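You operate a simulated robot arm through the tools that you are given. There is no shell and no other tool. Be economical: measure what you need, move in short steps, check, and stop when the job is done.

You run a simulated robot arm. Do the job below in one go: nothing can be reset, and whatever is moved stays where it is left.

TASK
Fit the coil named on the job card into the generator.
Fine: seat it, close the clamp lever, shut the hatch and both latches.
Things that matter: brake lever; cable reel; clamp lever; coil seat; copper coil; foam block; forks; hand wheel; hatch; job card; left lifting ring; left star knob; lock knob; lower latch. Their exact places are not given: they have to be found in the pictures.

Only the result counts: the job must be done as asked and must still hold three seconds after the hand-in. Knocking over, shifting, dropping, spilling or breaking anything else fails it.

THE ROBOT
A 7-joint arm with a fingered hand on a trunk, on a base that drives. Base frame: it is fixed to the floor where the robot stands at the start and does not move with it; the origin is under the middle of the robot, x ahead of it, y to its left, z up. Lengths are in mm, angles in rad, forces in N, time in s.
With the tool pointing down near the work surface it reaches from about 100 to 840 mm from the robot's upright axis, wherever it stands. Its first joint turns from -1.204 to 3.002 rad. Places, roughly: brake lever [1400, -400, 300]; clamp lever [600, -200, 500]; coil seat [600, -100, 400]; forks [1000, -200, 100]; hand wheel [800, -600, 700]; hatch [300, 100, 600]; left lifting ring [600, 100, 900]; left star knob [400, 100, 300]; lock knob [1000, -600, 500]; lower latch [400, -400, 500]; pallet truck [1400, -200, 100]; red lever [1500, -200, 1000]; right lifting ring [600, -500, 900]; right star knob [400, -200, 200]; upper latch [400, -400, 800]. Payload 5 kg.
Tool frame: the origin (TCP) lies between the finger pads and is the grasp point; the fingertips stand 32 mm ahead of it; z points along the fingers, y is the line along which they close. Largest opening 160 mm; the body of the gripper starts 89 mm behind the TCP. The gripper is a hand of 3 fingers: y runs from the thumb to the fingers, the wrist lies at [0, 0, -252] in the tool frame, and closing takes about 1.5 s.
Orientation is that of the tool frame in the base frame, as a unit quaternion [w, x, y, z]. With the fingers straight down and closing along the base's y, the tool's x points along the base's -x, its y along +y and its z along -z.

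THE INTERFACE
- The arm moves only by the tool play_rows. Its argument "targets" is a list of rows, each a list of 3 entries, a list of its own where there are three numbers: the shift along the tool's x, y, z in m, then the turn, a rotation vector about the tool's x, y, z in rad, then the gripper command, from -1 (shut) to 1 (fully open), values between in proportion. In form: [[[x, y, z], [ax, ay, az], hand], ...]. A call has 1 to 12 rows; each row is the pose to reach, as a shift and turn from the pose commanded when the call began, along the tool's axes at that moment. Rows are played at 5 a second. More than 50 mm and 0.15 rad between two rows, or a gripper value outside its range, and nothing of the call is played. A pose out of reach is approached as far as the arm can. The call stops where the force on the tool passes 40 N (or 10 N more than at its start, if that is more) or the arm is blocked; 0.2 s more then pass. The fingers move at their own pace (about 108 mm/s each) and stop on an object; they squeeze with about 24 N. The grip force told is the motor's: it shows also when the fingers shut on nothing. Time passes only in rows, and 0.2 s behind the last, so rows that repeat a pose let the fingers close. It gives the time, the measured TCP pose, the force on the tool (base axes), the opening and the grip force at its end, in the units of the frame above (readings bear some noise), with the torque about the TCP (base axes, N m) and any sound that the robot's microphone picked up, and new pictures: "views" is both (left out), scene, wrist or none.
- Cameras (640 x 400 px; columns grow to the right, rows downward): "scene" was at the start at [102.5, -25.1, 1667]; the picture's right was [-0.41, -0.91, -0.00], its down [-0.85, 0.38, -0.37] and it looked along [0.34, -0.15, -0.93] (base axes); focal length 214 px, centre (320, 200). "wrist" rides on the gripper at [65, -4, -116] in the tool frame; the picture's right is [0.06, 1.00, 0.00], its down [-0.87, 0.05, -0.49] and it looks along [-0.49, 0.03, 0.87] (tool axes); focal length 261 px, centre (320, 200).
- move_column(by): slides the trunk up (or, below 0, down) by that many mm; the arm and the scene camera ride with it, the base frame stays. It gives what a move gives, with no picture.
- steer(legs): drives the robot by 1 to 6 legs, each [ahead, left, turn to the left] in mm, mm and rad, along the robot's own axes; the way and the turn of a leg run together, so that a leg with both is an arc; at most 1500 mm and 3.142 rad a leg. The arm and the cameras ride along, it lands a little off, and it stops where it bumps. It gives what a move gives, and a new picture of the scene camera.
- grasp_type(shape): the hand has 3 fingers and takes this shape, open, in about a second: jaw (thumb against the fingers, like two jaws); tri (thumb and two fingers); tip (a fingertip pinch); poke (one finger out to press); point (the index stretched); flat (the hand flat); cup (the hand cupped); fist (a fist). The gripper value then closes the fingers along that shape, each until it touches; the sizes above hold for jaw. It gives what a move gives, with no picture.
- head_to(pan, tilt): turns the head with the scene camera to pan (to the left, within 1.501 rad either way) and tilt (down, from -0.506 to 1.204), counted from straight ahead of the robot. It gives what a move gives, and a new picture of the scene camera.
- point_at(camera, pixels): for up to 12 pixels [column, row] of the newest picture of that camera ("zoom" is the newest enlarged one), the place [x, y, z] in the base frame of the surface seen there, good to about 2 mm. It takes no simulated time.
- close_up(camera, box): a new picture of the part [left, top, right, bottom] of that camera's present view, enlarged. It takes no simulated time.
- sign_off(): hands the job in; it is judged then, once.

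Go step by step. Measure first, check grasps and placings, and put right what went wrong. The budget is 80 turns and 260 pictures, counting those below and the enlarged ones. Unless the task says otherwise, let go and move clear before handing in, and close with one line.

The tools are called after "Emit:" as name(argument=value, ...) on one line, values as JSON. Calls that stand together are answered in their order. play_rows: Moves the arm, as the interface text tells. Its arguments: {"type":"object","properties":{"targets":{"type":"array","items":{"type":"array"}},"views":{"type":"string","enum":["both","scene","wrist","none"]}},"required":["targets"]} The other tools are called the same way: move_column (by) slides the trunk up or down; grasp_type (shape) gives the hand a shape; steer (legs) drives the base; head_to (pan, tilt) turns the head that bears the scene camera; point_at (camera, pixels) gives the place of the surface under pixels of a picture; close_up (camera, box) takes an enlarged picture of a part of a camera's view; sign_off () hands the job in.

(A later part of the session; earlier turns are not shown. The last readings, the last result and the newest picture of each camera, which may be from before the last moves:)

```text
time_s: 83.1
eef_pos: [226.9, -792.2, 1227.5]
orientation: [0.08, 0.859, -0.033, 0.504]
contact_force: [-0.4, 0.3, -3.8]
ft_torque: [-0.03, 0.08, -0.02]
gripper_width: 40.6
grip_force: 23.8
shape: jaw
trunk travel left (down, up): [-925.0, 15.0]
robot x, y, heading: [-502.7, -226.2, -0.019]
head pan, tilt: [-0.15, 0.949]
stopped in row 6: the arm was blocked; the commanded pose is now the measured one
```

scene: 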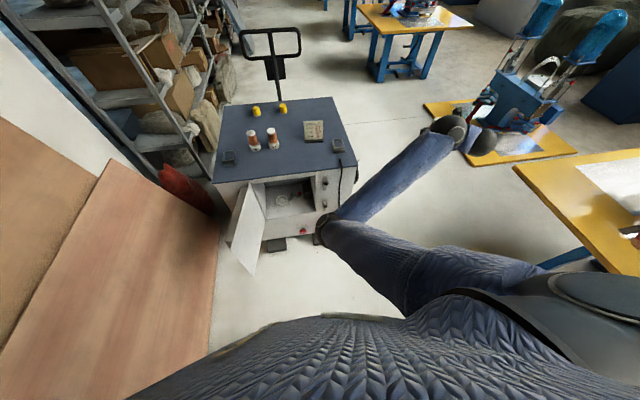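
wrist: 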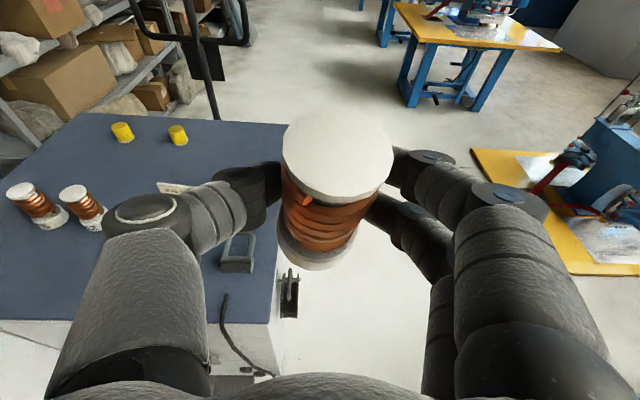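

Retracting further: lower, slightly in, with yaw to the left.

Emit:
play_rows(targets=[[[-0.03, 0, 0.0], [0.06, 0, -0.035], -1], [[-0.06, -0.01, 0.005], [0.12, 0, -0.07], -1], [[-0.09, -0.03, 0.01], [0.18, 0, -0.105], -1], [[-0.115, -0.055, 0.016], [0.24, 0, -0.14], -1], [[-0.138, -0.08, 0.022], [0.303, 0, -0.175], -1], [[-0.138, -0.08, 0.022], [0.303, 0, -0.175], -1]], views="scene")

```text
time_s: 84.7
eef_pos: [182.8, -798.3, 1132.0]
orientation: [0.043, 0.856, 0.104, 0.504]
contact_force: [-0.6, 0.0, -4.1]
ft_torque: [0.05, 0.04, 0.0]
gripper_width: 40.5
grip_force: 24.0
shape: jaw
trunk travel left (down, up): [-925.0, 15.0]
robot x, y, heading: [-503.0, -223.9, -0.021]
head pan, tilt: [-0.15, 0.949]
stopped in row 6: the arm was blocked; the commanded pose is now the measured one
```

scene: 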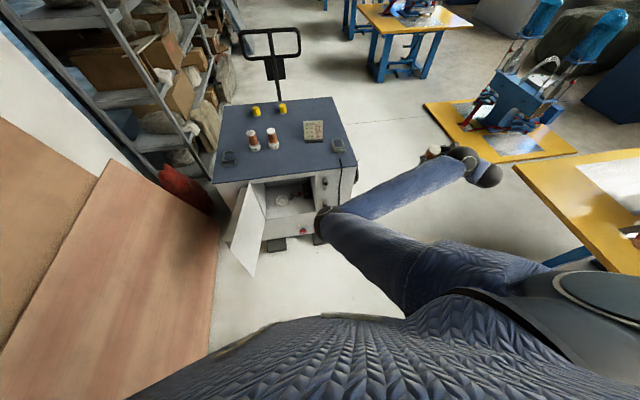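

The elbow sits in front, with the forearm running to the right. It's natural then to point the hand along the forearm (yaw right ~60°) and later turn the base left instead. Trying that yaw.

Emit:
play_rows(targets=[[[0, 0, 0], [-0.112, -0.023, 0.064], -1], [[0, 0, 0], [-0.224, -0.047, 0.128], -1], [[0, 0, 0], [-0.336, -0.07, 0.192], -1], [[0, 0, 0], [-0.448, -0.094, 0.256], -1], [[0, 0, 0], [-0.561, -0.117, 0.319], -1], [[0, 0, 0], [-0.673, -0.14, 0.383], -1], [[0, 0, 0], [-0.785, -0.164, 0.447], -1], [[0, 0, 0], [-0.897, -0.187, 0.511], -1], [[0, 0, 0], [-0.897, -0.187, 0.511], -1]], views="both")

```text
time_s: 86.7
eef_pos: [184.5, -802.8, 1128.8]
orientation: [0.287, 0.795, -0.338, 0.414]
contact_force: [0.3, -0.8, -4.0]
ft_torque: [0.07, 0.0, 0.01]
gripper_width: 40.0
grip_force: 23.9
shape: jaw
out of reach, approached as far as the arm can: row 3, 4, 8, 9
trunk travel left (down, up): [-925.0, 15.0]
robot x, y, heading: [-498.8, -226.2, -0.023]
head pan, tilt: [-0.15, 0.949]
```

scene: 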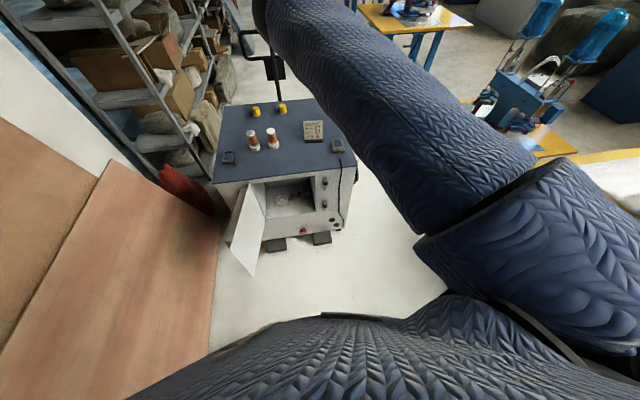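
wrist: 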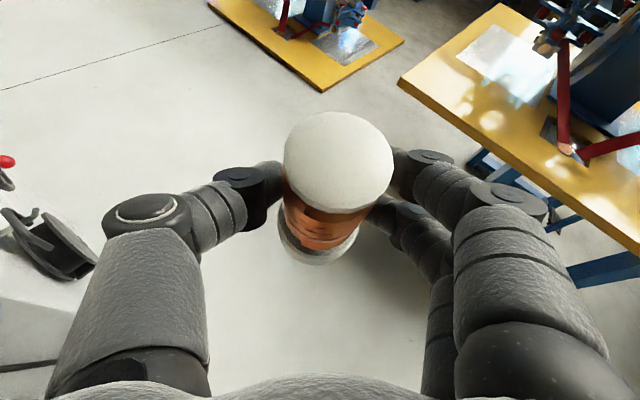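

The elbow is now high, like the start configuration, from which I know a working path. I yaw back to straight ahead.

Emit:
play_rows(targets=[[[0, 0, 0], [0.124, 0.012, -0.044], -1], [[0, 0, 0], [0.247, 0.023, -0.088], -1], [[0, 0, 0], [0.371, 0.035, -0.132], -1], [[0, 0, 0], [0.494, 0.046, -0.177], -1], [[0, 0, 0], [0.618, 0.058, -0.221], -1], [[0, 0, 0], [0.741, 0.069, -0.265], -1], [[0, 0, 0], [0.865, 0.081, -0.309], -1], [[0, 0, 0], [0.865, 0.081, -0.309], -1]], views="scene")

```text
time_s: 88.7
eef_pos: [255.2, -808.5, 1273.6]
orientation: [0.001, 0.806, 0.0, 0.592]
contact_force: [0.0, -1.5, -5.0]
ft_torque: [0.06, 0.0, 0.1]
gripper_width: 39.6
grip_force: 24.4
shape: jaw
out of reach, approached as far as the arm can: row 5, 6
trunk travel left (down, up): [-925.0, 15.0]
robot x, y, heading: [-503.1, -225.3, -0.021]
head pan, tilt: [-0.15, 0.949]
stopped in row 8: the arm was blocked; the commanded pose is now the measured one
```

scene: 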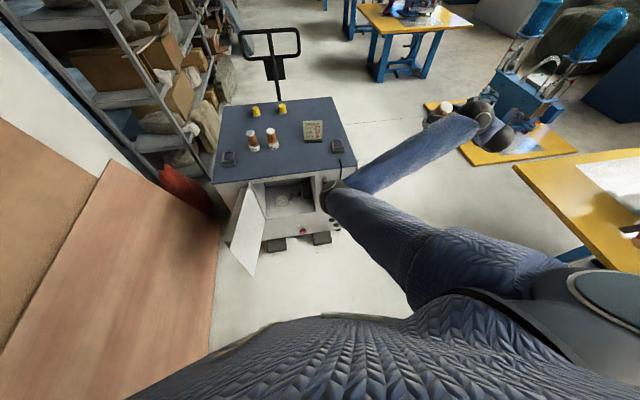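

Straight yaw returns the elbow to the front. With the hand yawed right ~55° the elbow is high and clear, so I use that: hand yaw −55° relative to the robot, then turn the base left 55°.

Emit:
play_rows(targets=[[[-0.02, 0, -0.004], [-0.11, -0.025, 0.048], -1], [[-0.039, 0, -0.008], [-0.22, -0.05, 0.097], -1], [[-0.058, 0, -0.011], [-0.33, -0.076, 0.145], -1], [[-0.078, 0, -0.015], [-0.44, -0.101, 0.193], -1], [[-0.098, 0, -0.019], [-0.55, -0.126, 0.242], -1], [[-0.117, 0, -0.022], [-0.66, -0.151, 0.29], -1], [[-0.137, 0, -0.026], [-0.77, -0.177, 0.339], -1], [[-0.156, 0, -0.03], [-0.881, -0.202, 0.387], -1], [[-0.156, 0, -0.03], [-0.881, -0.202, 0.387], -1]], views="none")

Emit:
head_to(pan=-0.5, tilt=0.3)

```text
time_s: 90.7
eef_pos: [180.7, -805.0, 1135.9]
orientation: [0.233, 0.767, -0.401, 0.444]
contact_force: [0.4, 0.4, -4.3]
ft_torque: [0.03, 0.02, 0.01]
gripper_width: 38.8
grip_force: 23.8
shape: jaw
trunk travel left (down, up): [-925.0, 15.0]
robot x, y, heading: [-502.7, -223.9, -0.025]
head pan, tilt: [-0.15, 0.949]
```

```text
time_s: 91.8
eef_pos: [180.7, -805.5, 1134.8]
orientation: [0.232, 0.768, -0.399, 0.444]
contact_force: [0.3, 0.2, -3.9]
ft_torque: [0.05, 0.0, -0.02]
gripper_width: 38.8
grip_force: 23.9
shape: jaw
trunk travel left (down, up): [-925.0, 15.0]
robot x, y, heading: [-502.9, -229.0, -0.022]
head pan, tilt: [-0.499, 0.3]
```

scene: 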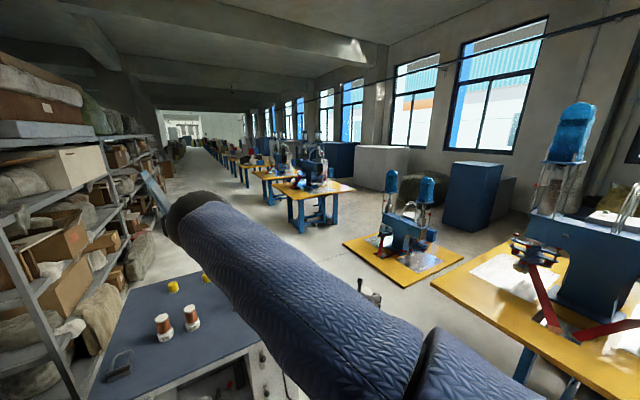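

Orientation exact. Measuring the elbow's place.

Emit:
point_at(camera="scene", pixels=[[180, 215], [200, 200], [300, 270], [400, 350], [345, 290], [230, 250]])

Emit:
play_rows(targets=[[[0, 0, 0], [0, 0, 0], -1]], views="wrist")

```text
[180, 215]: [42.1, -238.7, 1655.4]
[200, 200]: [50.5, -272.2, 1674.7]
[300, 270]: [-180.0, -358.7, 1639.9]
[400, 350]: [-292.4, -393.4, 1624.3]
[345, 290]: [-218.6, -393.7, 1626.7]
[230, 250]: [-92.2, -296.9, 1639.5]
```

```text
time_s: 92.2
eef_pos: [181.8, -805.1, 1133.7]
orientation: [0.233, 0.767, -0.4, 0.444]
contact_force: [-0.6, 0.3, -4.7]
ft_torque: [0.06, 0.05, -0.02]
gripper_width: 38.8
grip_force: 24.1
shape: jaw
trunk travel left (down, up): [-925.0, 15.0]
robot x, y, heading: [-504.7, -224.2, -0.019]
head pan, tilt: [-0.499, 0.3]
```

wrist: 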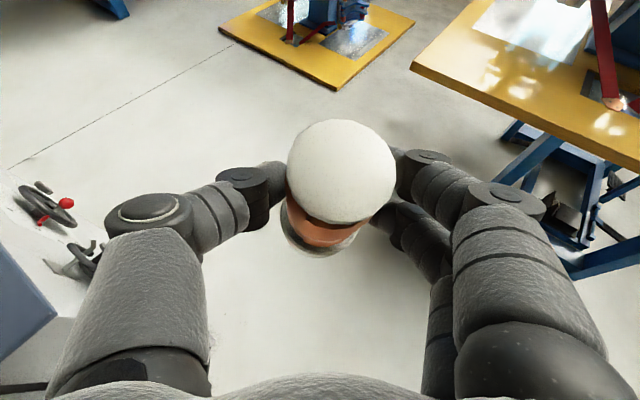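

Elbow at about (60,-260,1600): after turning the base left ~1.2 rad the forearm will come over from behind, clear of the hatch. I check the coil's tilt, then drive in three legs.

Emit:
point_at(camera="wrist", pixels=[[345, 128], [345, 210], [298, 170], [388, 170], [345, 170], [300, 235], [345, 245], [320, 250]])

Emit:
steer(legs=[[0, 0, 0.6], [-281, -246, 0], [0, 0, 0.62]])

Emit:
head_to(pan=-1.1, tilt=0.85)

```text
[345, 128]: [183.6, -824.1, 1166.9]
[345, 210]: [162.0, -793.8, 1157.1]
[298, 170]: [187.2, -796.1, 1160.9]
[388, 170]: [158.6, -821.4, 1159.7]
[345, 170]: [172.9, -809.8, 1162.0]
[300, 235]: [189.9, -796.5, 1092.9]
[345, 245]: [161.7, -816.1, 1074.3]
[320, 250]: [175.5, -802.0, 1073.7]
```

```text
time_s: 97.9
eef_pos: [169.9, -141.8, 1133.8]
orientation: [-0.063, 0.858, 0.112, 0.497]
contact_force: [-0.3, 0.2, -4.0]
ft_torque: [0.0, 0.08, 0.05]
gripper_width: 39.0
grip_force: 23.9
shape: jaw
trunk travel left (down, up): [-925.0, 15.0]
robot x, y, heading: [-604.3, -584.3, 1.198]
head pan, tilt: [-0.499, 0.3]
```

scene: 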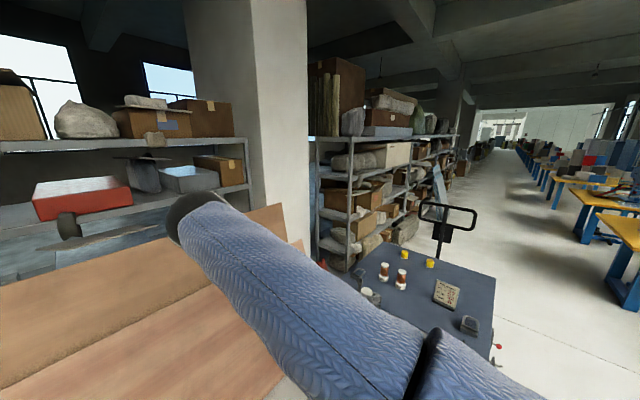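

```text
time_s: 98.9
eef_pos: [171.0, -142.8, 1134.3]
orientation: [-0.063, 0.858, 0.111, 0.497]
contact_force: [-0.2, -0.2, -3.9]
ft_torque: [-0.01, 0.08, 0.03]
gripper_width: 38.6
grip_force: 23.9
shape: jaw
trunk travel left (down, up): [-925.0, 15.0]
robot x, y, heading: [-609.4, -584.1, 1.203]
head pan, tilt: [-1.1, 0.85]
```

scene: 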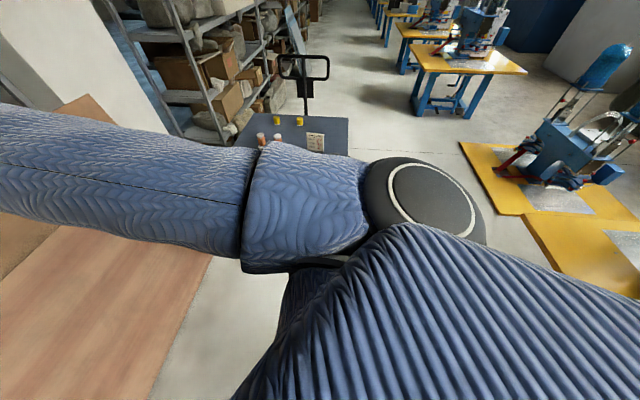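

The coil's cap face shows a ~14° lean (top toward me), and a slight roll. I pitch the hand down 0.25 rad to stand the coil upright, then re-measure.

Emit:
play_rows(targets=[[[0, 0, 0], [0, -0.12, 0], -1], [[0, 0, 0], [0, -0.25, 0], -1], [[0, 0, 0], [0, -0.25, 0], -1]], views="wrist")

Emit:
point_at(camera="wrist", pixels=[[345, 130], [345, 205], [298, 170], [388, 170], [345, 170], [300, 235], [345, 245], [320, 250], [355, 225], [285, 220]])

Emit:
close_up(camera="wrist", box=[240, 100, 432, 270])

```text
time_s: 99.7
eef_pos: [169.8, -141.4, 1134.5]
orientation: [-0.049, 0.913, 0.119, 0.386]
contact_force: [0.0, 0.0, -3.8]
ft_torque: [0.02, 0.03, 0.0]
gripper_width: 38.5
grip_force: 24.2
shape: jaw
trunk travel left (down, up): [-925.0, 15.0]
robot x, y, heading: [-608.8, -586.8, 1.199]
head pan, tilt: [-1.1, 0.85]
```

wrist: 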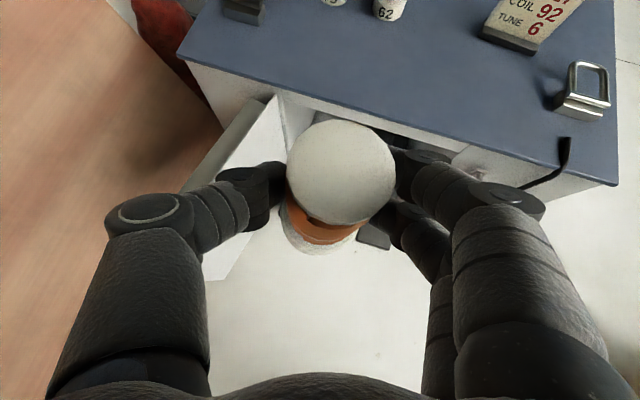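

```text
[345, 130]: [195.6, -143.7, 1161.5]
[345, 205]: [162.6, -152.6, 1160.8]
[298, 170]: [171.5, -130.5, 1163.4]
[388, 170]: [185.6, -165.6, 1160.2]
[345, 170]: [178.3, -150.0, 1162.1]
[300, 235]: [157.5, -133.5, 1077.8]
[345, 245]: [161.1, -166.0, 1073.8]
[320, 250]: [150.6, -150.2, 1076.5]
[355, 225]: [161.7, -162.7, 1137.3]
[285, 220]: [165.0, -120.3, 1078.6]
```

```text
2.35 times, centred on (336, 185) of wrist
```

zoom: 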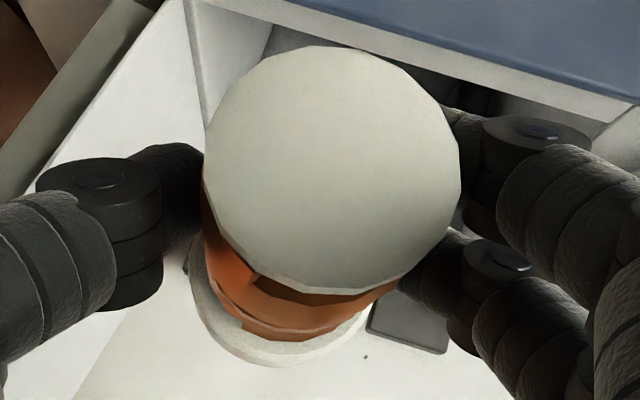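

The cap is level fore-aft; about 4.5° of roll remains, which I correct. Then I lower the trunk 540 mm in front of the opening.

Emit:
play_rows(targets=[[[0, 0, 0], [-0.056, 0, -0.057], -1], [[0, 0, 0], [-0.056, 0, -0.057], -1]], views="none")

Emit:
move_column(by=-300)

Emit:
move_column(by=-240)

Emit:
play_rows(targets=[[[0, 0, 0], [0, 0, 0], -1]], views="both")

```text
time_s: 100.3
eef_pos: [171.1, -143.0, 1134.1]
orientation: [-0.012, 0.911, 0.134, 0.391]
contact_force: [0.5, 0.4, -3.3]
ft_torque: [-0.01, 0.06, 0.0]
gripper_width: 38.7
grip_force: 23.6
shape: jaw
trunk travel left (down, up): [-925.0, 15.0]
robot x, y, heading: [-607.0, -583.2, 1.202]
head pan, tilt: [-1.1, 0.85]
```

```text
time_s: 103.3
eef_pos: [169.8, -142.3, 833.6]
orientation: [-0.012, 0.911, 0.135, 0.39]
contact_force: [-0.4, 0.3, -3.4]
ft_torque: [0.03, 0.04, -0.04]
gripper_width: 38.4
grip_force: 24.5
shape: jaw
trunk travel left (down, up): [-625.0, 315.0]
robot x, y, heading: [-603.8, -581.8, 1.197]
head pan, tilt: [-1.1, 0.85]
```

```text
time_s: 105.8
eef_pos: [170.8, -142.4, 594.0]
orientation: [-0.012, 0.911, 0.134, 0.39]
contact_force: [0.4, -0.3, -3.3]
ft_torque: [0.0, 0.05, 0.03]
gripper_width: 38.5
grip_force: 23.9
shape: jaw
trunk travel left (down, up): [-385.0, 555.0]
robot x, y, heading: [-605.1, -584.0, 1.194]
head pan, tilt: [-1.1, 0.85]
```

```text
time_s: 106.2
eef_pos: [170.3, -141.7, 594.2]
orientation: [-0.012, 0.911, 0.134, 0.391]
contact_force: [0.2, -0.4, -3.8]
ft_torque: [0.02, 0.04, 0.0]
gripper_width: 38.6
grip_force: 23.5
shape: jaw
trunk travel left (down, up): [-385.0, 555.0]
robot x, y, heading: [-608.1, -582.9, 1.196]
head pan, tilt: [-1.1, 0.85]
```

scene: 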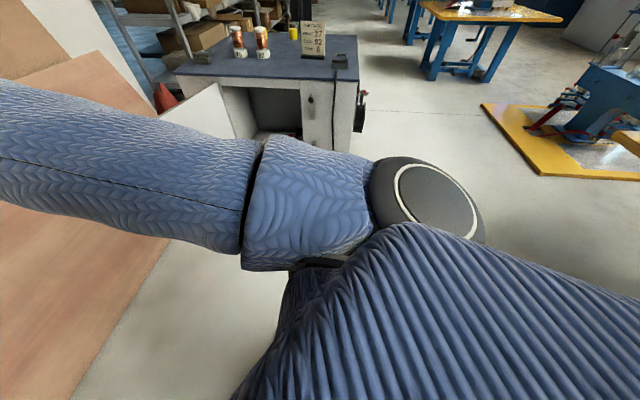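
wrist: 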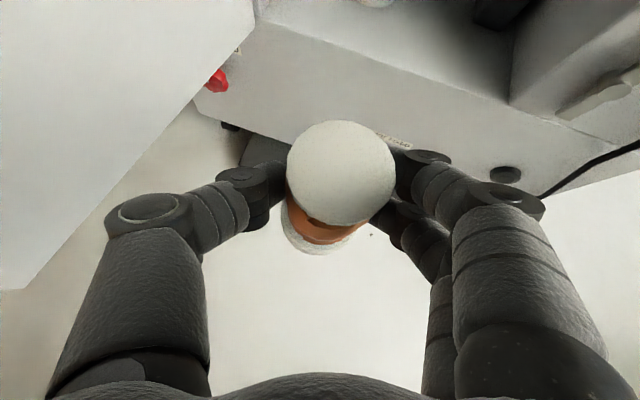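

The hand waits in front of the opening, coil bottom ≈ z 508 above the sill (454). Driving 230 mm forward in world x.

Emit:
steer(legs=[[95, -210, 0]])

Emit:
play_rows(targets=[[[0, 0, 0], [0, 0, 0], -1]], views="wrist")

```text
time_s: 107.9
eef_pos: [400.3, -128.9, 593.2]
orientation: [-0.012, 0.911, 0.133, 0.391]
contact_force: [-0.5, 0.1, -3.8]
ft_torque: [-0.02, 0.03, 0.0]
gripper_width: 38.6
grip_force: 24.6
shape: jaw
trunk travel left (down, up): [-385.0, 555.0]
robot x, y, heading: [-378.3, -573.1, 1.197]
head pan, tilt: [-1.1, 0.85]
```

scene: 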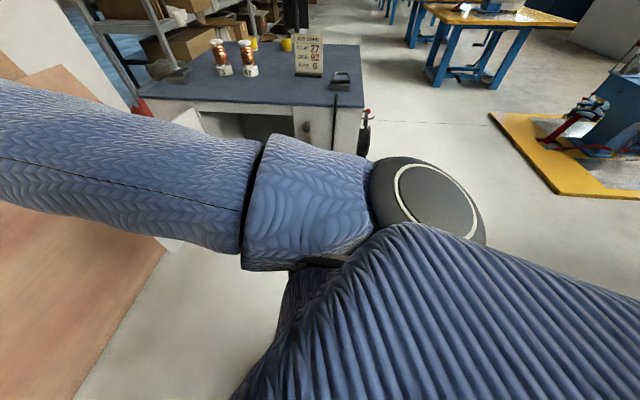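

```text
time_s: 108.3
eef_pos: [399.9, -131.1, 593.6]
orientation: [-0.011, 0.911, 0.133, 0.39]
contact_force: [-0.1, 0.2, -3.6]
ft_torque: [0.04, 0.06, 0.01]
gripper_width: 38.7
grip_force: 23.8
shape: jaw
trunk travel left (down, up): [-385.0, 555.0]
robot x, y, heading: [-381.1, -570.9, 1.196]
head pan, tilt: [-1.1, 0.85]
```

wrist: 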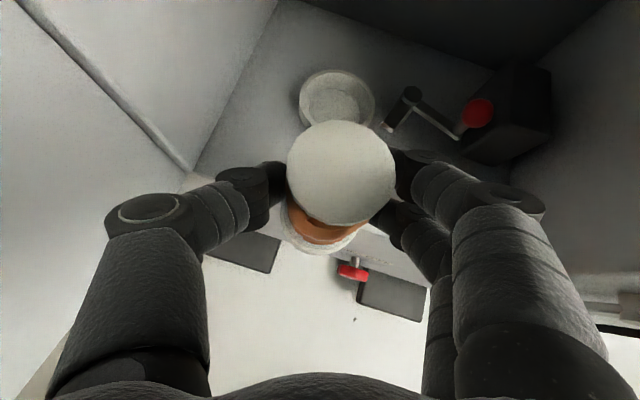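

Perfect view: ring at (337,95), clamp at (410,95)–(478,113). Enlarging and measuring ring and coil.

Emit:
close_up(camera="wrist", box=[270, 55, 510, 205])

Emit:
point_at(camera="wrist", pixels=[[342, 127], [342, 215], [294, 172], [389, 172], [341, 172], [320, 247], [291, 225]])

Emit:
point_at(camera="zoom", pixels=[[181, 43], [95, 80], [88, 135], [278, 120], [262, 75], [370, 105], [320, 195], [550, 155], [450, 145], [500, 175], [600, 200], [180, 100]])

```text
2.67 times, centred on (390, 130) of wrist
```

zoom: 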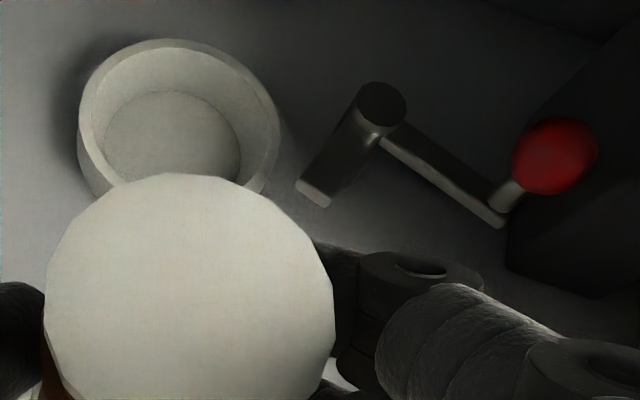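

```text
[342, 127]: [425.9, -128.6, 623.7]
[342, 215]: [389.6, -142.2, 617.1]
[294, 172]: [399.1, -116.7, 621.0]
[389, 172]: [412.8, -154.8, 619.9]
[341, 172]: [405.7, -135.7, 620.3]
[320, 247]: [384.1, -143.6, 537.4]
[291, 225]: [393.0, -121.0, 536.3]
```

```text
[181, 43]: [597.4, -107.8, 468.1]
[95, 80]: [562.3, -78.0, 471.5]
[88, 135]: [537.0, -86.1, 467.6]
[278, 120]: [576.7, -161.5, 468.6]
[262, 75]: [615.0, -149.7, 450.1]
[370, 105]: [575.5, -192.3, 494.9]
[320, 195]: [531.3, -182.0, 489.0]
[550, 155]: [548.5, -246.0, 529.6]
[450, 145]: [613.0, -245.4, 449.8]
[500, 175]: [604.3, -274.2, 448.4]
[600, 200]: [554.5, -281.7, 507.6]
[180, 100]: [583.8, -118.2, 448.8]
```

Ring centre ≈ (556,-121); coil axis sits ≈ (7,-5) mm from TCP. I drive in so the coil is over the ring (coil bottom ≈ 508, ring top ≈ 467).

Emit:
steer(legs=[[68, -133, 0]])

Emit:
play_rows(targets=[[[0, 0, 0], [0, -0.025, 0], -1], [[0, 0, 0], [0, -0.025, 0], -1]], views="wrist")

Emit:
close_up(camera="wrist", box=[240, 100, 480, 250])

Emit:
point_at(camera="wrist", pixels=[[342, 127], [342, 215], [294, 172], [389, 172], [341, 172], [320, 246], [300, 238], [345, 242], [320, 262], [290, 245], [365, 245]])

```text
time_s: 109.7
eef_pos: [550.9, -116.1, 594.2]
orientation: [-0.011, 0.911, 0.133, 0.391]
contact_force: [0.5, -0.2, -4.3]
ft_torque: [0.02, 0.03, -0.01]
gripper_width: 38.8
grip_force: 24.4
shape: jaw
trunk travel left (down, up): [-385.0, 555.0]
robot x, y, heading: [-230.3, -559.2, 1.198]
head pan, tilt: [-1.1, 0.85]
```

scene: 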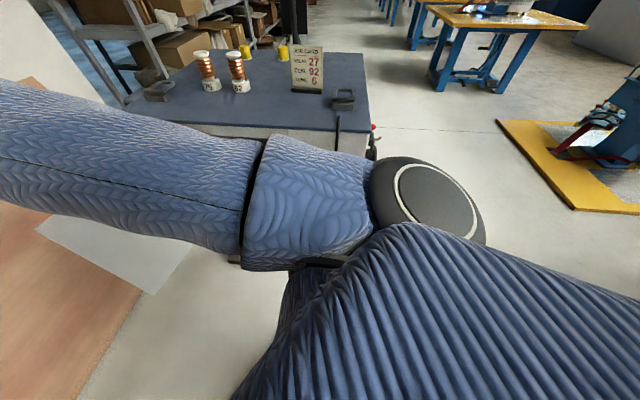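

```text
time_s: 110.3
eef_pos: [551.3, -118.3, 593.6]
orientation: [-0.011, 0.916, 0.134, 0.379]
contact_force: [-0.5, -0.9, -4.0]
ft_torque: [0.04, 0.02, 0.02]
gripper_width: 38.9
grip_force: 23.9
shape: jaw
trunk travel left (down, up): [-385.0, 555.0]
robot x, y, heading: [-229.6, -555.0, 1.2]
head pan, tilt: [-1.1, 0.85]
```

wrist: 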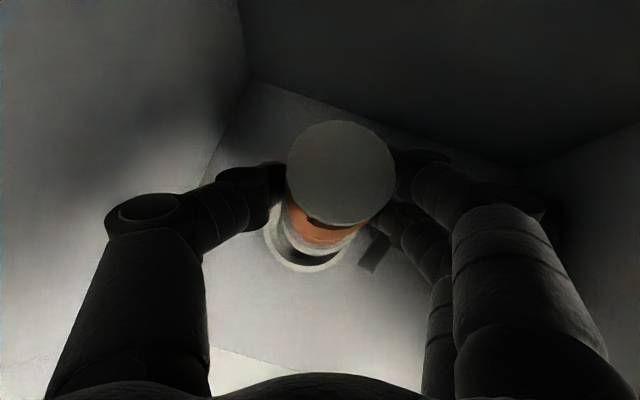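

```text
2.67 times, centred on (360, 175) of wrist
```

zoom: 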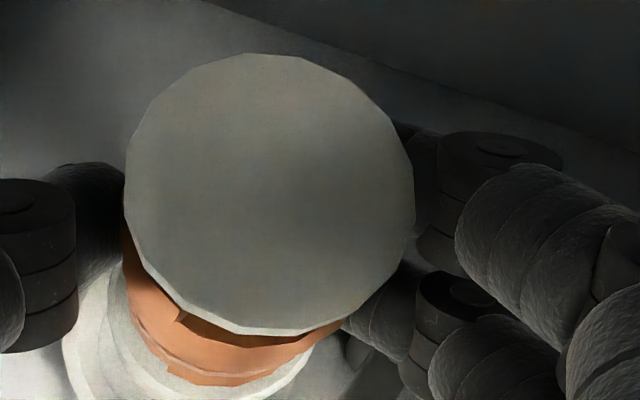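

```text
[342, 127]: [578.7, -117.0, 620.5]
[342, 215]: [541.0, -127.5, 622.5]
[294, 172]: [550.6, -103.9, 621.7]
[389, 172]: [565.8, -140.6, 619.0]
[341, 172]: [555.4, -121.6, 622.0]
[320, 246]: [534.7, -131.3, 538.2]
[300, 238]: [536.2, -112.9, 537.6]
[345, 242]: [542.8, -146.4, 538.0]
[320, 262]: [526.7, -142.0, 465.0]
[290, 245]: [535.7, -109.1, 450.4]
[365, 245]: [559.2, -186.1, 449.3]
```

Base is ≈ 4 mm too far in and 6 mm to the right, with ~2° of roll. I correct that while lowering 36 mm (bottom just above the ring).

Emit:
play_rows(targets=[[[-0.013, -0.003, 0.012], [0.014, 0, 0.014], -1], [[-0.0265, -0.0063, 0.0239], [0.028, 0, 0.028], -1], [[-0.0265, -0.0063, 0.0239], [0.028, 0, 0.028], -1]], views="wrist")

Emit:
close_up(camera="wrist", box=[240, 180, 400, 280])

Emit:
point_at(camera="wrist", pixels=[[342, 127], [342, 215], [294, 172], [389, 172], [320, 246], [300, 238], [345, 242]])

```text
time_s: 111.1
eef_pos: [547.2, -115.6, 557.5]
orientation: [-0.029, 0.917, 0.126, 0.377]
contact_force: [0.5, 0.2, -4.8]
ft_torque: [0.03, 0.01, -0.02]
gripper_width: 38.6
grip_force: 24.3
shape: jaw
trunk travel left (down, up): [-385.0, 555.0]
robot x, y, heading: [-227.5, -558.1, 1.194]
head pan, tilt: [-1.1, 0.85]
```

wrist: 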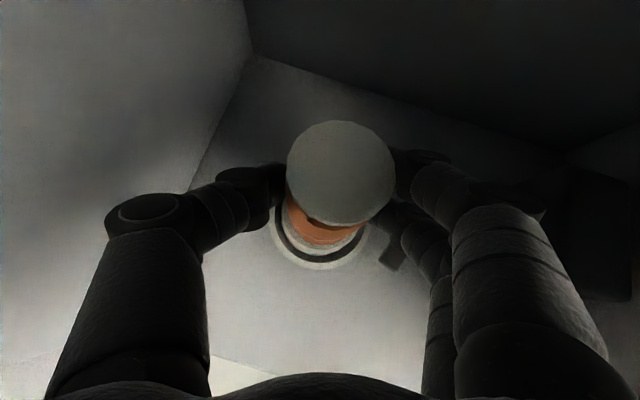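

```text
4.00 times, centred on (320, 230) of wrist
```

zoom: 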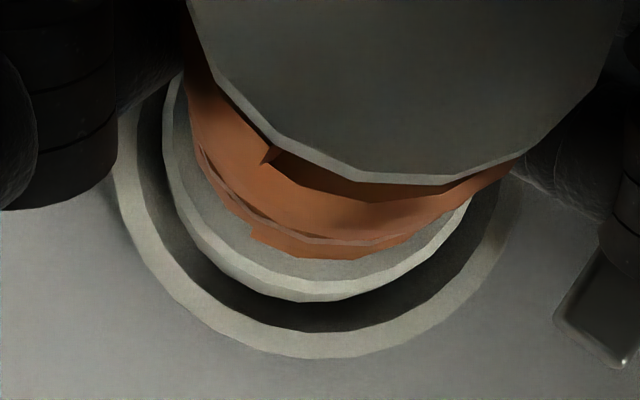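

```text
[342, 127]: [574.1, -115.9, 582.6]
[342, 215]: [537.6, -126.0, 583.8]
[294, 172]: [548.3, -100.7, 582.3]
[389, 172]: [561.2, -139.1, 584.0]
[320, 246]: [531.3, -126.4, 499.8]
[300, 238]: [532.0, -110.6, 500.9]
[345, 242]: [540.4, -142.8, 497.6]
```

Coil is level and centred in the ring (gaps ≈ 27/35/32 px). Lowering the last 21 mm.

Emit:
play_rows(targets=[[[-0.005, -0.0003, 0.005], [0, 0, 0], -1], [[-0.01, -0.0006, 0.01], [0, 0, 0], -1], [[-0.0145, -0.0009, 0.0148], [0, 0, 0], -1], [[-0.0145, -0.0009, 0.0148], [0, 0, 0], -1]], views="wrist")

Emit:
close_up(camera="wrist", box=[240, 180, 400, 280])

Emit:
point_at(camera="wrist", pixels=[[342, 127], [342, 215], [294, 172], [389, 172], [320, 246], [300, 238], [345, 242]])

```text
time_s: 112.1
eef_pos: [547.7, -114.9, 537.1]
orientation: [-0.028, 0.918, 0.125, 0.376]
contact_force: [0.8, -1.0, -3.8]
ft_torque: [-0.09, -0.02, 0.01]
gripper_width: 38.8
grip_force: 23.7
shape: jaw
trunk travel left (down, up): [-385.0, 555.0]
robot x, y, heading: [-229.6, -558.6, 1.193]
head pan, tilt: [-1.1, 0.85]
```

wrist: 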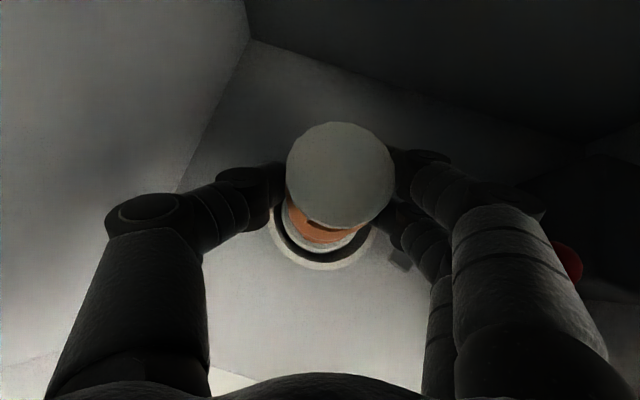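

```text
4.00 times, centred on (320, 230) of wrist
```

zoom: 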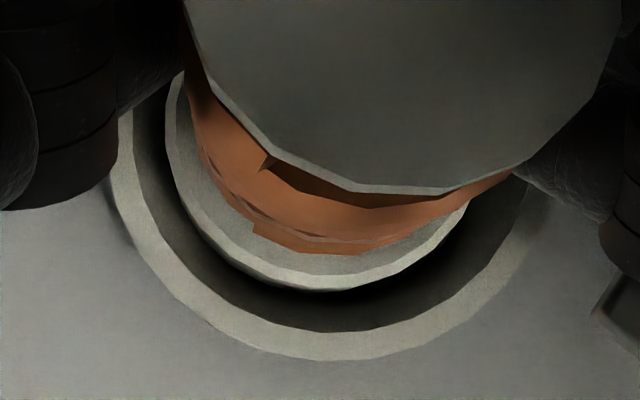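

```text
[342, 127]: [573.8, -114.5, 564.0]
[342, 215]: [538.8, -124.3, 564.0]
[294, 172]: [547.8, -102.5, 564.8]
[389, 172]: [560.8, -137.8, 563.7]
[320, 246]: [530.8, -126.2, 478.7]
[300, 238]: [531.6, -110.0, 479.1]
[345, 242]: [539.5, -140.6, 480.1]
```

Cap top at 564, so ~4 mm above the seat floor. Lower 4 mm more and then open slightly.

Emit:
play_rows(targets=[[[-0.002, -0.0001, 0.002], [0, 0, 0], -1], [[-0.003, -0.0002, 0.003], [0, 0, 0], -1], [[-0.003, -0.0002, 0.003], [0, 0, 0], -0.45], [[-0.003, -0.0002, 0.003], [0, 0, 0], -0.35], [[-0.003, -0.0002, 0.003], [0, 0, 0], -0.2], [[-0.003, -0.0002, 0.003], [0, 0, 0], -0.2], [[-0.003, -0.0002, 0.003], [0, 0, 0], -0.2]], views="wrist")

Emit:
point_at(camera="wrist", pixels=[[342, 127], [342, 215], [294, 172], [389, 172], [320, 246], [300, 238], [345, 242]])

Emit:
close_up(camera="wrist", box=[220, 120, 460, 270])

```text
time_s: 113.7
eef_pos: [548.5, -114.3, 533.4]
orientation: [-0.028, 0.917, 0.125, 0.377]
contact_force: [-0.1, 0.0, -1.3]
ft_torque: [-0.01, -0.01, -0.02]
gripper_width: 63.7
grip_force: 0.1
shape: jaw
trunk travel left (down, up): [-385.0, 555.0]
robot x, y, heading: [-231.8, -560.6, 1.196]
head pan, tilt: [-1.1, 0.85]
```

wrist: 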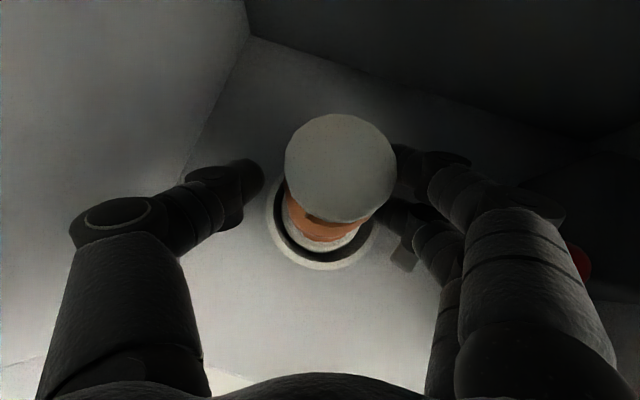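

```text
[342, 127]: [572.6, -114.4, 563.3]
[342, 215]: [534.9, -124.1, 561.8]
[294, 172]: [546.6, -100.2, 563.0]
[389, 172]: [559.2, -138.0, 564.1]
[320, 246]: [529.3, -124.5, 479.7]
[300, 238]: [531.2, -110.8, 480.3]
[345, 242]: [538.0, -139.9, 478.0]
```

```text
2.67 times, centred on (340, 195) of wrist
```

zoom: 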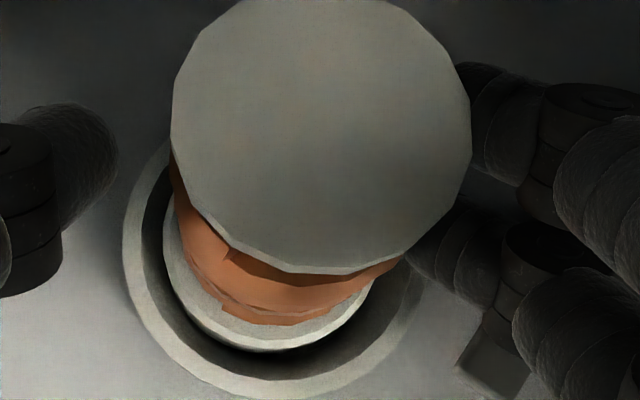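

Coil stands in the ring, released, top level at ~563. I open a bit more and withdraw along the hand's axis.

Emit:
play_rows(targets=[[[0, 0, 0], [0, 0, 0], 0.0], [[0, 0.002, 0], [0, 0, 0], 0.0], [[0, 0.003, -0.03], [0, 0, 0], 0.0], [[0, 0.003, -0.06], [0, 0, 0], 0.0], [[0, 0.003, -0.1], [0, 0, 0], 0.0], [[0, 0.003, -0.14], [0, 0, 0], 0.0], [[0, 0.003, -0.14], [0, 0, 0], 0.0]], views="wrist")

Emit:
close_up(camera="wrist", box=[250, 60, 570, 260])

```text
time_s: 115.3
eef_pos: [476.4, -150.2, 632.9]
orientation: [-0.028, 0.918, 0.126, 0.376]
contact_force: [1.2, 0.2, 0.2]
ft_torque: [0.03, 0.0, 0.0]
gripper_width: 79.5
grip_force: 0.1
shape: jaw
out of reach, approached as far as the arm can: row 6, 7
trunk travel left (down, up): [-385.0, 555.0]
robot x, y, heading: [-230.4, -558.6, 1.191]
head pan, tilt: [-1.1, 0.85]
```

wrist: 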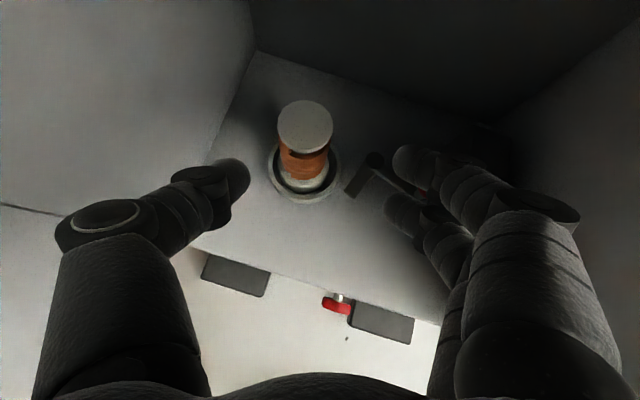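

```text
2.00 times, centred on (410, 160) of wrist
```

zoom: 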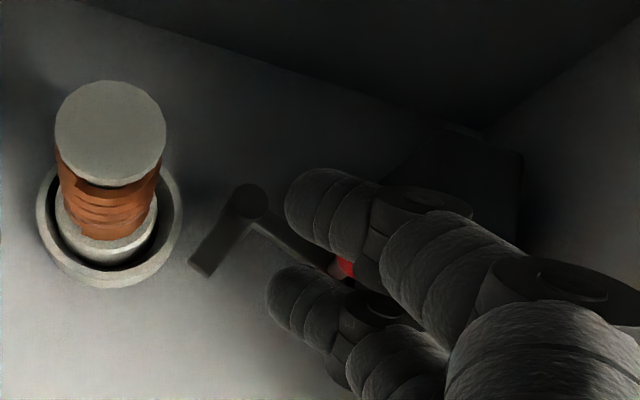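

Coil is well seated. The clamp's short arm (tip ≈ (531,-182)) must swing clockwise onto the coil's base; I'll push it with a single finger from the free space between its two arms. Taking the poke shape and looking.

Emit:
grasp_type(shape="poke")

Emit:
play_rows(targets=[[[0, 0, 0], [0, 0, 0], 1]], views="wrist")

Emit:
point_at(camera="wrist", pixels=[[305, 122], [375, 160], [355, 190], [345, 180], [390, 175]])

```text
time_s: 116.2
eef_pos: [477.4, -148.9, 632.9]
orientation: [-0.028, 0.918, 0.124, 0.376]
contact_force: [0.0, 0.5, -0.5]
ft_torque: [-0.01, 0.0, -0.03]
gripper_width: 0.0
grip_force: 0.0
shape: poke
trunk travel left (down, up): [-385.0, 555.0]
robot x, y, heading: [-229.0, -557.3, 1.194]
head pan, tilt: [-1.1, 0.85]
```

```text
time_s: 116.6
eef_pos: [477.9, -148.9, 632.6]
orientation: [-0.028, 0.918, 0.125, 0.376]
contact_force: [0.0, -0.1, 0.2]
ft_torque: [-0.02, -0.01, -0.02]
gripper_width: 0.1
grip_force: 0.0
shape: poke
trunk travel left (down, up): [-385.0, 555.0]
robot x, y, heading: [-229.8, -553.3, 1.197]
head pan, tilt: [-1.1, 0.85]
```

wrist: 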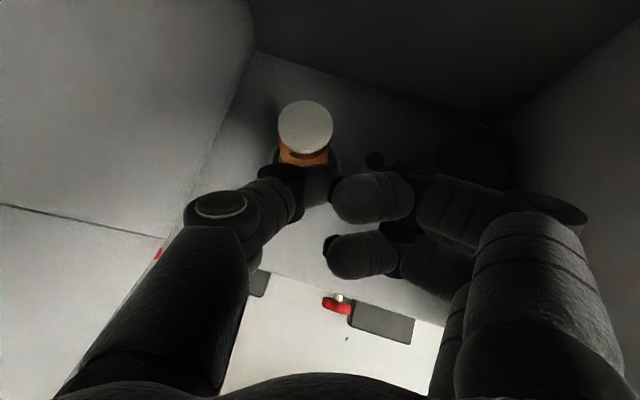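

```text
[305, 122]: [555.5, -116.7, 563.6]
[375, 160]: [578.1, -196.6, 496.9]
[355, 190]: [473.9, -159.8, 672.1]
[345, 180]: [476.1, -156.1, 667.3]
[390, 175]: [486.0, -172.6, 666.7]
```

Poke gives no clearly extended finger; I try "point".

Emit:
grasp_type(shape="point")

Emit:
play_rows(targets=[[[0, 0, 0], [0, 0, 0], 1]], views="wrist")

Emit:
point_at(camera="wrist", pixels=[[415, 160], [440, 160], [400, 200], [430, 200], [345, 250], [305, 180], [480, 210]])

```text
time_s: 117.5
eef_pos: [477.7, -148.3, 633.1]
orientation: [-0.028, 0.918, 0.125, 0.376]
contact_force: [0.2, -0.3, 0.2]
ft_torque: [-0.03, -0.01, 0.01]
gripper_width: 0.2
grip_force: 0.1
shape: point
trunk travel left (down, up): [-385.0, 555.0]
robot x, y, heading: [-228.0, -553.7, 1.194]
head pan, tilt: [-1.1, 0.85]
```

```text
time_s: 117.9
eef_pos: [477.5, -148.6, 633.0]
orientation: [-0.029, 0.918, 0.125, 0.376]
contact_force: [-0.8, -0.1, 0.2]
ft_torque: [0.01, 0.0, 0.04]
gripper_width: 0.0
grip_force: 0.0
shape: point
trunk travel left (down, up): [-385.0, 555.0]
robot x, y, heading: [-229.6, -555.2, 1.197]
head pan, tilt: [-1.1, 0.85]
```

wrist: 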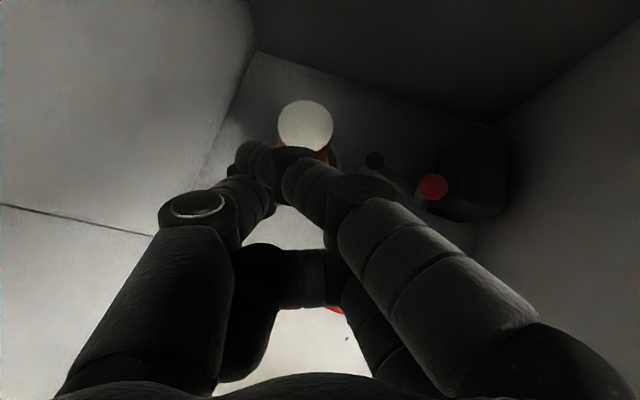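

```text
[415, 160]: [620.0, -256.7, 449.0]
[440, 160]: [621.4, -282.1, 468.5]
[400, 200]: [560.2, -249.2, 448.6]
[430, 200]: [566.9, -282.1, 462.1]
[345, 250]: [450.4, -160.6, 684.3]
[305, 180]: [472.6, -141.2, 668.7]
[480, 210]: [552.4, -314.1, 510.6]
```

"Point" isn't slim either; the closed jaw tips do as a pusher and fit between the two lever arms. I close the jaw and bring the tips to (540,-212,~487).

Emit:
grasp_type(shape="jaw")

Emit:
play_rows(targets=[[[0, 0.0, 0], [0, 0, 0], -1], [[-0.014, 0.033, 0.011], [0, 0, 0], -1], [[-0.028, 0.067, 0.0227], [0, 0, 0], -1], [[-0.028, 0.067, 0.0227], [0, 0, 0], -1], [[-0.028, 0.067, 0.0227], [0, 0, 0], -1], [[-0.028, 0.067, 0.0227], [0, 0, 0], -1]], views="wrist")

Emit:
close_up(camera="wrist", box=[200, 60, 520, 260])

```text
time_s: 118.8
eef_pos: [476.9, -149.5, 632.5]
orientation: [-0.028, 0.918, 0.125, 0.376]
contact_force: [0.0, -0.6, -0.4]
ft_torque: [0.03, 0.02, -0.08]
gripper_width: 160.1
grip_force: 0.0
shape: jaw
trunk travel left (down, up): [-385.0, 555.0]
robot x, y, heading: [-228.3, -555.9, 1.194]
head pan, tilt: [-1.1, 0.85]
```

```text
time_s: 120.2
eef_pos: [490.6, -216.8, 598.3]
orientation: [-0.029, 0.918, 0.125, 0.376]
contact_force: [-0.1, -0.4, -0.4]
ft_torque: [-0.01, 0.0, -0.02]
gripper_width: 0.0
grip_force: 24.2
shape: jaw
trunk travel left (down, up): [-385.0, 555.0]
robot x, y, heading: [-228.4, -557.4, 1.195]
head pan, tilt: [-1.1, 0.85]
```

wrist: 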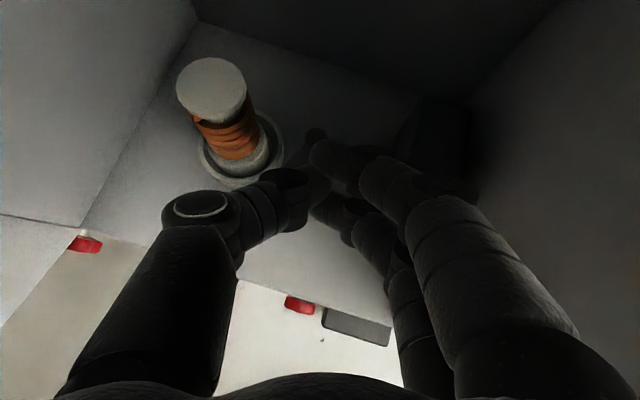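

```text
2.00 times, centred on (360, 160) of wrist
```

zoom: 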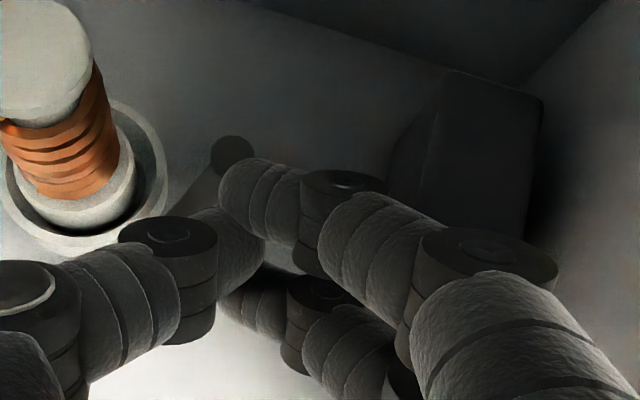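

Tips are narrow at their meeting point. Descend to the slot between the arms.

Emit:
play_rows(targets=[[[-0.014, 0.001, 0.027], [0, 0, 0], -1], [[-0.028, 0.002, 0.055], [0, 0, 0], -1], [[-0.042, 0.0034, 0.082], [0, 0, 0], -1], [[-0.042, 0.0034, 0.082], [0, 0, 0], -1]], views="wrist")

Emit:
close_up(camera="wrist", box=[200, 60, 520, 260])

```text
time_s: 121.2
eef_pos: [520.4, -216.0, 511.6]
orientation: [-0.028, 0.917, 0.124, 0.377]
contact_force: [0.2, -0.6, -0.9]
ft_torque: [0.01, -0.05, 0.0]
gripper_width: 0.0
grip_force: 23.9
shape: jaw
trunk travel left (down, up): [-385.0, 555.0]
robot x, y, heading: [-230.4, -559.5, 1.198]
head pan, tilt: [-1.1, 0.85]
```

wrist: 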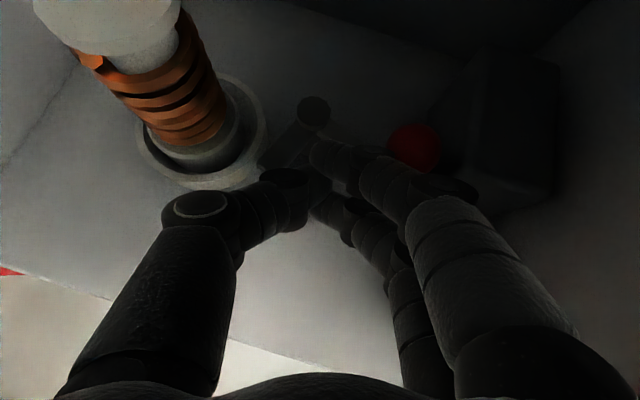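

```text
2.00 times, centred on (360, 160) of wrist
```

zoom: 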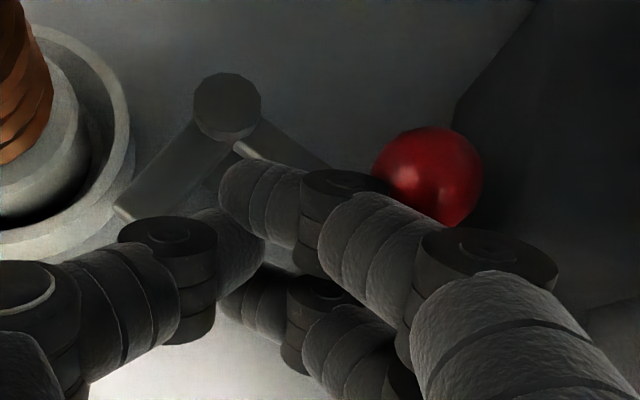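

The tips are in the slot between the arms. I measure thumb clearance to the coil and lever before pushing left.

Emit:
point_at(camera="wrist", pixels=[[285, 176], [268, 180], [200, 205], [170, 205], [258, 166], [312, 112], [412, 145], [300, 150], [190, 130], [340, 155]])

```text
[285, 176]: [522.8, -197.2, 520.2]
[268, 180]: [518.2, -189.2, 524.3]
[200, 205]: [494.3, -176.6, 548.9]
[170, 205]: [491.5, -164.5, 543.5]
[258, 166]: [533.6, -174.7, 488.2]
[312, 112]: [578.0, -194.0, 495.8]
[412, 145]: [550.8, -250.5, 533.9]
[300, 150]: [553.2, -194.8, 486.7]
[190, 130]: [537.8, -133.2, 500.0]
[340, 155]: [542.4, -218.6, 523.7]
```

Tips ride slightly high against the arm (top 488), so I lower 8 mm and then push left 40 mm.

Emit:
play_rows(targets=[[[-0.0056, -0.0003, 0.0057], [0, 0, 0], -1], [[-0.0035, -0.01, 0.0072], [0, 0, 0], -1], [[-0.0014, -0.0197, 0.0087], [0, 0, 0], -1], [[0.0007, -0.0293, 0.0101], [0, 0, 0], -1], [[0.0027, -0.039, 0.0116], [0, 0, 0], -1], [[0.0027, -0.039, 0.0116], [0, 0, 0], -1]], views="wrist")

Emit:
close_up(camera="wrist", box=[200, 60, 520, 260])

```text
time_s: 122.6
eef_pos: [519.5, -174.5, 506.7]
orientation: [-0.028, 0.917, 0.126, 0.378]
contact_force: [-14.4, -3.0, 15.8]
ft_torque: [-0.73, -0.23, -0.46]
gripper_width: 0.0
grip_force: 23.8
shape: jaw
trunk travel left (down, up): [-385.0, 555.0]
robot x, y, heading: [-230.3, -558.7, 1.197]
head pan, tilt: [-1.1, 0.85]
```

wrist: 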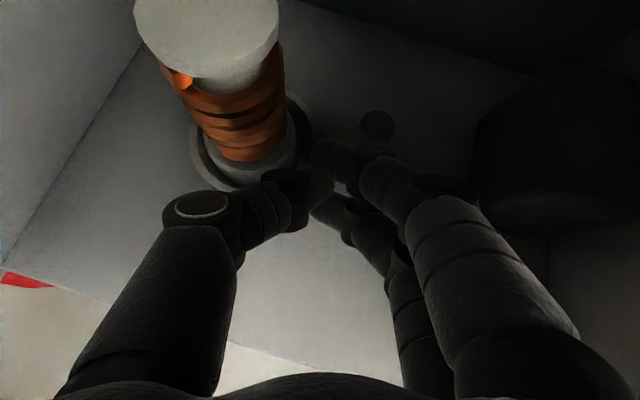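

```text
2.00 times, centred on (360, 160) of wrist
```

zoom: 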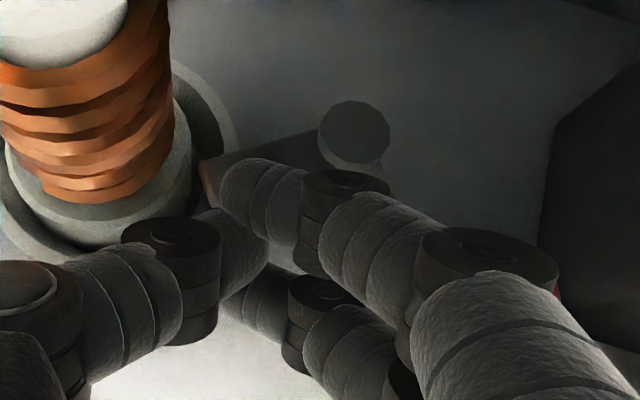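

The arm swung toward the coil. I lift out and look for how far it went and where the knob is.

Emit:
play_rows(targets=[[[0, 0.005, -0.03], [0, 0, 0], -1], [[0, 0.01, -0.07], [0, 0, 0], -1], [[0, 0.04, -0.11], [0, 0, 0], -1], [[0, 0.075, -0.13], [0, 0, 0], -1], [[0, 0.075, -0.13], [0, 0, 0], -1]], views="wrist")

Emit:
close_up(camera="wrist", box=[130, 20, 450, 220])

```text
time_s: 123.8
eef_pos: [447.6, -265.8, 599.4]
orientation: [-0.028, 0.918, 0.125, 0.376]
contact_force: [0.6, -0.1, -0.3]
ft_torque: [0.02, -0.01, 0.0]
gripper_width: 0.0
grip_force: 23.8
shape: jaw
trunk travel left (down, up): [-385.0, 555.0]
robot x, y, heading: [-232.4, -552.7, 1.201]
head pan, tilt: [-1.1, 0.85]
```

wrist: 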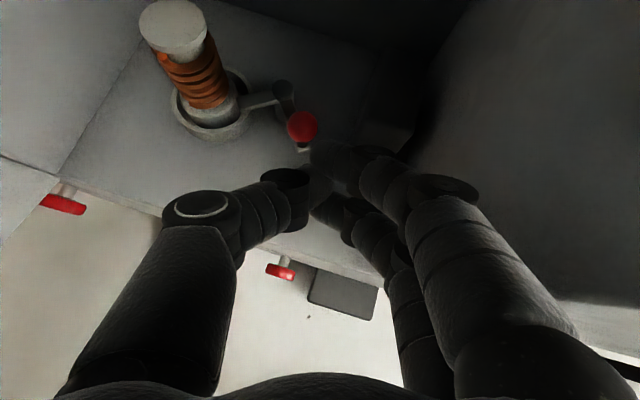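

```text
2.00 times, centred on (290, 120) of wrist
```

zoom: 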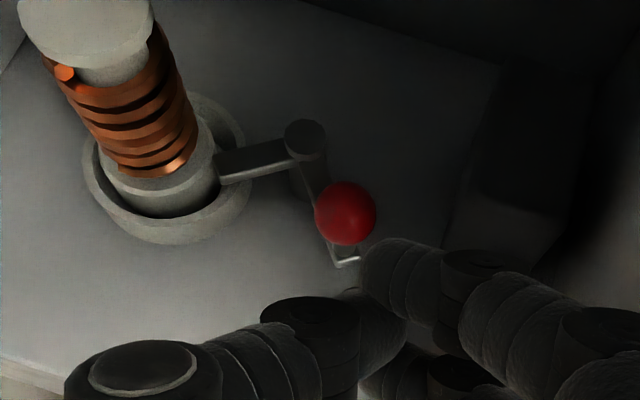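

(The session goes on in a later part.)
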